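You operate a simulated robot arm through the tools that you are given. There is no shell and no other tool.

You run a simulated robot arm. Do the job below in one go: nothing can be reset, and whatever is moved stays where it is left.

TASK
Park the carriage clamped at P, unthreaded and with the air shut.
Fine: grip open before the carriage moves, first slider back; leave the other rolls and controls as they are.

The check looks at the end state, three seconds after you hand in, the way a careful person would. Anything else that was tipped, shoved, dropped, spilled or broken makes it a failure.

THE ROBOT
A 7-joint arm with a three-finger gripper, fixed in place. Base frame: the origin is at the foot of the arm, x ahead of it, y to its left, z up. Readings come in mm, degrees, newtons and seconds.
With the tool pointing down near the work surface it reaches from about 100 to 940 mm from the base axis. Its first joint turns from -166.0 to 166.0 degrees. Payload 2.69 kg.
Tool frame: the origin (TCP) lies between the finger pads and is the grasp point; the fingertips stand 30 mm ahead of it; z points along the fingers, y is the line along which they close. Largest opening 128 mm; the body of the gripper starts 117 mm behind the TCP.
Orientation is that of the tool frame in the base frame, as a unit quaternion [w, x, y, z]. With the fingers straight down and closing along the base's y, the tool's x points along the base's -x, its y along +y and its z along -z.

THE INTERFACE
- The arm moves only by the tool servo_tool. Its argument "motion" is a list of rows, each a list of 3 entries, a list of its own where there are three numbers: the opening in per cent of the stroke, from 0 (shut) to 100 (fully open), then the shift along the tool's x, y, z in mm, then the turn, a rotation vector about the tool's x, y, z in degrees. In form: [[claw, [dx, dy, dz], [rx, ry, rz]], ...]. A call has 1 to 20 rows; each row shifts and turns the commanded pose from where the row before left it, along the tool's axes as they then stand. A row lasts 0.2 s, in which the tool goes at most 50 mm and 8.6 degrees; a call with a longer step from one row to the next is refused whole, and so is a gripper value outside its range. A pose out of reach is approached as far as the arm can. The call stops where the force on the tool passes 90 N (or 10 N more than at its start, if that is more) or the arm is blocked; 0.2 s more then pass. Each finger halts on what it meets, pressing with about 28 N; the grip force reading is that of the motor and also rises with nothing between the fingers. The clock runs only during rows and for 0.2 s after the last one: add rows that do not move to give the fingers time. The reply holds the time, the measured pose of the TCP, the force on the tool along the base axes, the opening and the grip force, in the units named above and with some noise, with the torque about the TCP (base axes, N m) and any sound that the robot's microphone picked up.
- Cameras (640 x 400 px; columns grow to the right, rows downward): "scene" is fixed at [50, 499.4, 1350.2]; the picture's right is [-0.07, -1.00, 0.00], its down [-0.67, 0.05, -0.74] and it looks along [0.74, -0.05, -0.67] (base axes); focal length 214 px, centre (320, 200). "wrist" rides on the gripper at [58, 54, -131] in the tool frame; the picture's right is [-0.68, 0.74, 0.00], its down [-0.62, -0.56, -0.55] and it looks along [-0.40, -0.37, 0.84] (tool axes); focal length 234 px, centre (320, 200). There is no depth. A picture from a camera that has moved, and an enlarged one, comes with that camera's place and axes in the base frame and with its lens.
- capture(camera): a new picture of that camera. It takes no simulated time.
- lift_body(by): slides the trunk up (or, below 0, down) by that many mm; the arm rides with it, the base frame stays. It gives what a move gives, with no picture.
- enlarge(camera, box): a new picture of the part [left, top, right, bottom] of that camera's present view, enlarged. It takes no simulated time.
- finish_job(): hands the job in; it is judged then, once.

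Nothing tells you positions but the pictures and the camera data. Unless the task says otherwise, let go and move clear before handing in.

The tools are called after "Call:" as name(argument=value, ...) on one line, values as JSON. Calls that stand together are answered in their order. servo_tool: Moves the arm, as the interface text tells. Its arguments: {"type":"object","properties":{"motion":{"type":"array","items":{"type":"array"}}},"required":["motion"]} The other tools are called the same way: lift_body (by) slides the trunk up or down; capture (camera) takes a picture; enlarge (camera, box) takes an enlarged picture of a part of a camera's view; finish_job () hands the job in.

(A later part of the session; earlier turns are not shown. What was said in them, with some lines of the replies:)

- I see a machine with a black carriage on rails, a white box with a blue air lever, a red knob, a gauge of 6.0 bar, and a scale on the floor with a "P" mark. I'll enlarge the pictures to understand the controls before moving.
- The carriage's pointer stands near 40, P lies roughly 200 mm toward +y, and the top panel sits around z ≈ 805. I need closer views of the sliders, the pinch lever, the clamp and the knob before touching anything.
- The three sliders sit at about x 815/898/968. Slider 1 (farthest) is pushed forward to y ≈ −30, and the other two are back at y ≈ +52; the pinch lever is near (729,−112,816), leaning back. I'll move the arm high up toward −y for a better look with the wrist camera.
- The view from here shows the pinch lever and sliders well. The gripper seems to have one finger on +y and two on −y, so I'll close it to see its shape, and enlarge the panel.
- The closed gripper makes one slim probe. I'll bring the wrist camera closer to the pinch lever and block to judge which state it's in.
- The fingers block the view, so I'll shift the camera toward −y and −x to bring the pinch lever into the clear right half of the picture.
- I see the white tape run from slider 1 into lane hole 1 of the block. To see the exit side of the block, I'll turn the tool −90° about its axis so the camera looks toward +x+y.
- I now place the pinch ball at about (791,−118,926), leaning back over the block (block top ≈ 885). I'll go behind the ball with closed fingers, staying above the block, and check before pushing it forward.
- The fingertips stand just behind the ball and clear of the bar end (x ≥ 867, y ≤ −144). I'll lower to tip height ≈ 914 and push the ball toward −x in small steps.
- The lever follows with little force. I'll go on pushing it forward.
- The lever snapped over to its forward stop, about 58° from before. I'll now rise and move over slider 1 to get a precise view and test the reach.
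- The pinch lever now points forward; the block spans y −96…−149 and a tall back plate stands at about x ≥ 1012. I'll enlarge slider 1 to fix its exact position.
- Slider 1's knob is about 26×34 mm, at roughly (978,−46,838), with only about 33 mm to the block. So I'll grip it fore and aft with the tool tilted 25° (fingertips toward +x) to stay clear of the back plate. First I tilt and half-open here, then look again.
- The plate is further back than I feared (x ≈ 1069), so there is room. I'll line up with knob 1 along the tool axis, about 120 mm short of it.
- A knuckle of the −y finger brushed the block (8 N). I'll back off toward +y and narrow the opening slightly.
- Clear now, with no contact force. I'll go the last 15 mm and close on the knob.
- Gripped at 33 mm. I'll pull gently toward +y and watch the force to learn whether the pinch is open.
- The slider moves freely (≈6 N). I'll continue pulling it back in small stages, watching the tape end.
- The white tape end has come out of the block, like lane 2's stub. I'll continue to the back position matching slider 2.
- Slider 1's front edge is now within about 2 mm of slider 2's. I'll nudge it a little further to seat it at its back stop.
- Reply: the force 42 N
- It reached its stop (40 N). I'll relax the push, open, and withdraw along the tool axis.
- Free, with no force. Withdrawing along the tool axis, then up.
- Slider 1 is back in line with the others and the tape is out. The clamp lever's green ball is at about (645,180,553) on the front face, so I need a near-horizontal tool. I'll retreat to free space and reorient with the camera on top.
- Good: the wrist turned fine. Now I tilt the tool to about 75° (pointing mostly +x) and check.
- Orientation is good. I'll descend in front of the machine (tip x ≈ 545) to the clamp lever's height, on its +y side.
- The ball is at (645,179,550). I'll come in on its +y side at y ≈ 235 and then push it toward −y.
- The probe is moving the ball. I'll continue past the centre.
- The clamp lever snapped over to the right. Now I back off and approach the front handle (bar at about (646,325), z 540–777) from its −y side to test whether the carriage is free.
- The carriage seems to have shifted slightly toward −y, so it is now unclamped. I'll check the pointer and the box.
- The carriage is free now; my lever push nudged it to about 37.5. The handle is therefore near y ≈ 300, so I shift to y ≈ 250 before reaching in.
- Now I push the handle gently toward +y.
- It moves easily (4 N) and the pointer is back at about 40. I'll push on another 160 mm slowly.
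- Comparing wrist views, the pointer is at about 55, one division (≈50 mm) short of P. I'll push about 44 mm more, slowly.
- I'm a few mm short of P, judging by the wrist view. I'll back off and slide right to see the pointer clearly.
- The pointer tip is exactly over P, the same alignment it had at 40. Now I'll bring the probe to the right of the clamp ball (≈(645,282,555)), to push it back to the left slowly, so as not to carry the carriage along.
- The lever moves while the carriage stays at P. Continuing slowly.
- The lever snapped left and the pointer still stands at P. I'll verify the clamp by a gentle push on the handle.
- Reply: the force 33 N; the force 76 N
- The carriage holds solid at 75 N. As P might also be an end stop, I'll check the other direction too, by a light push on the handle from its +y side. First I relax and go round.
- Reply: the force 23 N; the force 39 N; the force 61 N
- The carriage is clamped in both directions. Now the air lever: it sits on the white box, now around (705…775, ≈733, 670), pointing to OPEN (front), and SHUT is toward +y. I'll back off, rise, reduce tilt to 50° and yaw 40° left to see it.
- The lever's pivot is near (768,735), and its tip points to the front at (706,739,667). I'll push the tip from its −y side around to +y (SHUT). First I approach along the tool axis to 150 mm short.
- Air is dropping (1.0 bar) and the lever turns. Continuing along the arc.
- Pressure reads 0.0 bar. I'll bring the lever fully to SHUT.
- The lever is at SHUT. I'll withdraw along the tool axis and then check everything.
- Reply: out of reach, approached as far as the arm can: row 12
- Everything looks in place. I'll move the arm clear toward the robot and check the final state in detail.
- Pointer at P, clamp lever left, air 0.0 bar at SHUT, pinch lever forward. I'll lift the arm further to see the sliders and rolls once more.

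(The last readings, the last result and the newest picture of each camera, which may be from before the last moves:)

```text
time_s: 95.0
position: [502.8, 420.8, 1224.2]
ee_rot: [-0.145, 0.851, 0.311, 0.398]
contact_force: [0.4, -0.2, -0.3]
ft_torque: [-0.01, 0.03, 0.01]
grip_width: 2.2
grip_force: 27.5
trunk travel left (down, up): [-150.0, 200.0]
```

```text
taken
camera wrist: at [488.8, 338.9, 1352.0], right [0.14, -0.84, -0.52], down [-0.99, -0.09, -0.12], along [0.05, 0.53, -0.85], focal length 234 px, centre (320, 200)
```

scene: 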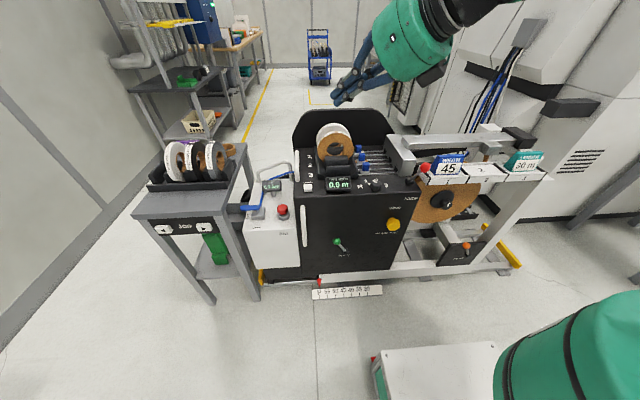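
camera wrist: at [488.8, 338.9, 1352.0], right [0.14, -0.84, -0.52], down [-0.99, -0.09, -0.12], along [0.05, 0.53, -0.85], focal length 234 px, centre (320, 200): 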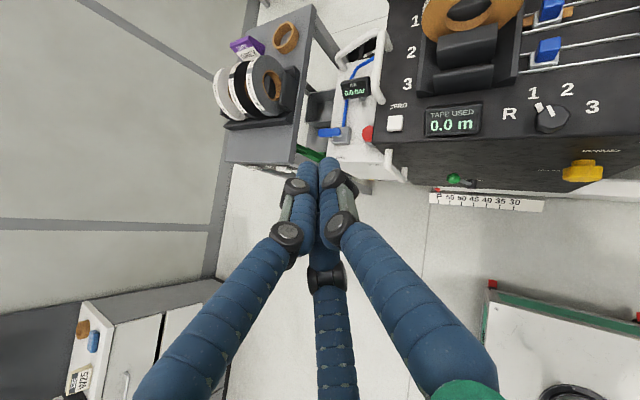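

Call:
enlarge(camera="scene", box=[300, 110, 440, 200])

Call:
enlarge(camera="scene", box=[380, 120, 560, 230])

Call:
enlarge(camera="scene", box=[130, 120, 310, 240])

```text
4.44 times, centred on (370, 155) of scene
camera zoom: at [50.0, 499.4, 1350.2], right [-0.07, -1.0, 0.0], down [-0.67, 0.05, -0.74], along [0.74, -0.05, -0.67], focal length 953 px, centre (98, 400)
```

zoom: 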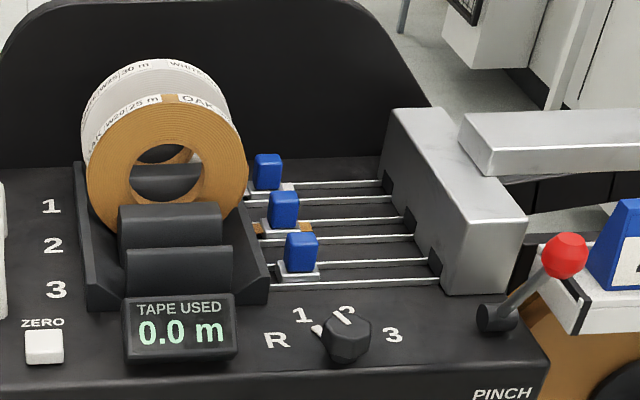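

```text
3.56 times, centred on (470, 175) of scene
camera zoom: at [50.0, 499.4, 1350.2], right [-0.07, -1.0, 0.0], down [-0.67, 0.05, -0.74], along [0.74, -0.05, -0.67], focal length 763 px, centre (-213, 289)
```

zoom: 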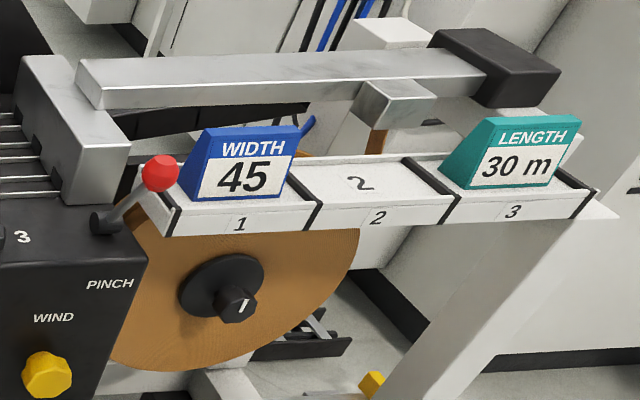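

```text
3.33 times, centred on (220, 180) of scene
camera zoom: at [50.0, 499.4, 1350.2], right [-0.07, -1.0, 0.0], down [-0.67, 0.05, -0.74], along [0.74, -0.05, -0.67], focal length 715 px, centre (653, 267)
```

zoom: 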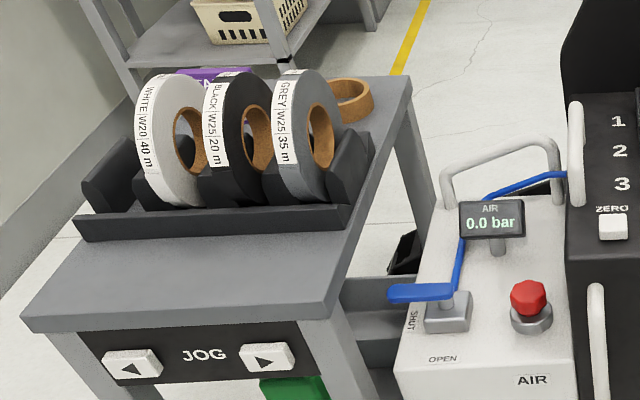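

Slider 1 is back with its tape out of the block, and the pinch lever is thrown over. The carriage is clamped at P, the air lever is at SHUT reading 0.0 bar, and the other rolls and controls look unchanged. The arm is clear, so I'm handing in.

Call:
finish_job()

```text
The job is handed in.
```

I parked the carriage at P, clamped it, took the tape out and shut the air, then handed the job in. No result has come back yet.

- **Carriage:** the pointer stands exactly over P. The clamp lever is back on its original side. I pushed the front handle both ways, with about 75 N toward P and 60 N away from it, and the carriage did not move.
- **Grip:** I moved the PINCH lever from its back position to the forward one before the carriage moved. The lever has no open or closed marking. I took forward as open because the first slider and its tape then pulled out with only a few newtons.
- **First slider:** it is fully back against its stop, in line with the other two. The white tape end is out of the block.
- **Air:** the lever points to SHUT and the gauge reads 0.0 bar.

When I released the clamp, my push on the lever carried the carriage about 20 mm the wrong way, toward 35. I then pushed it by the front handle to P. While reaching for the slider, a finger also brushed the tape block with about 8 N, and nothing shifted.

The other rolls, sliders, selector, ZERO, brake and JOG controls look as they did at the start. The arm is clear of the machine.
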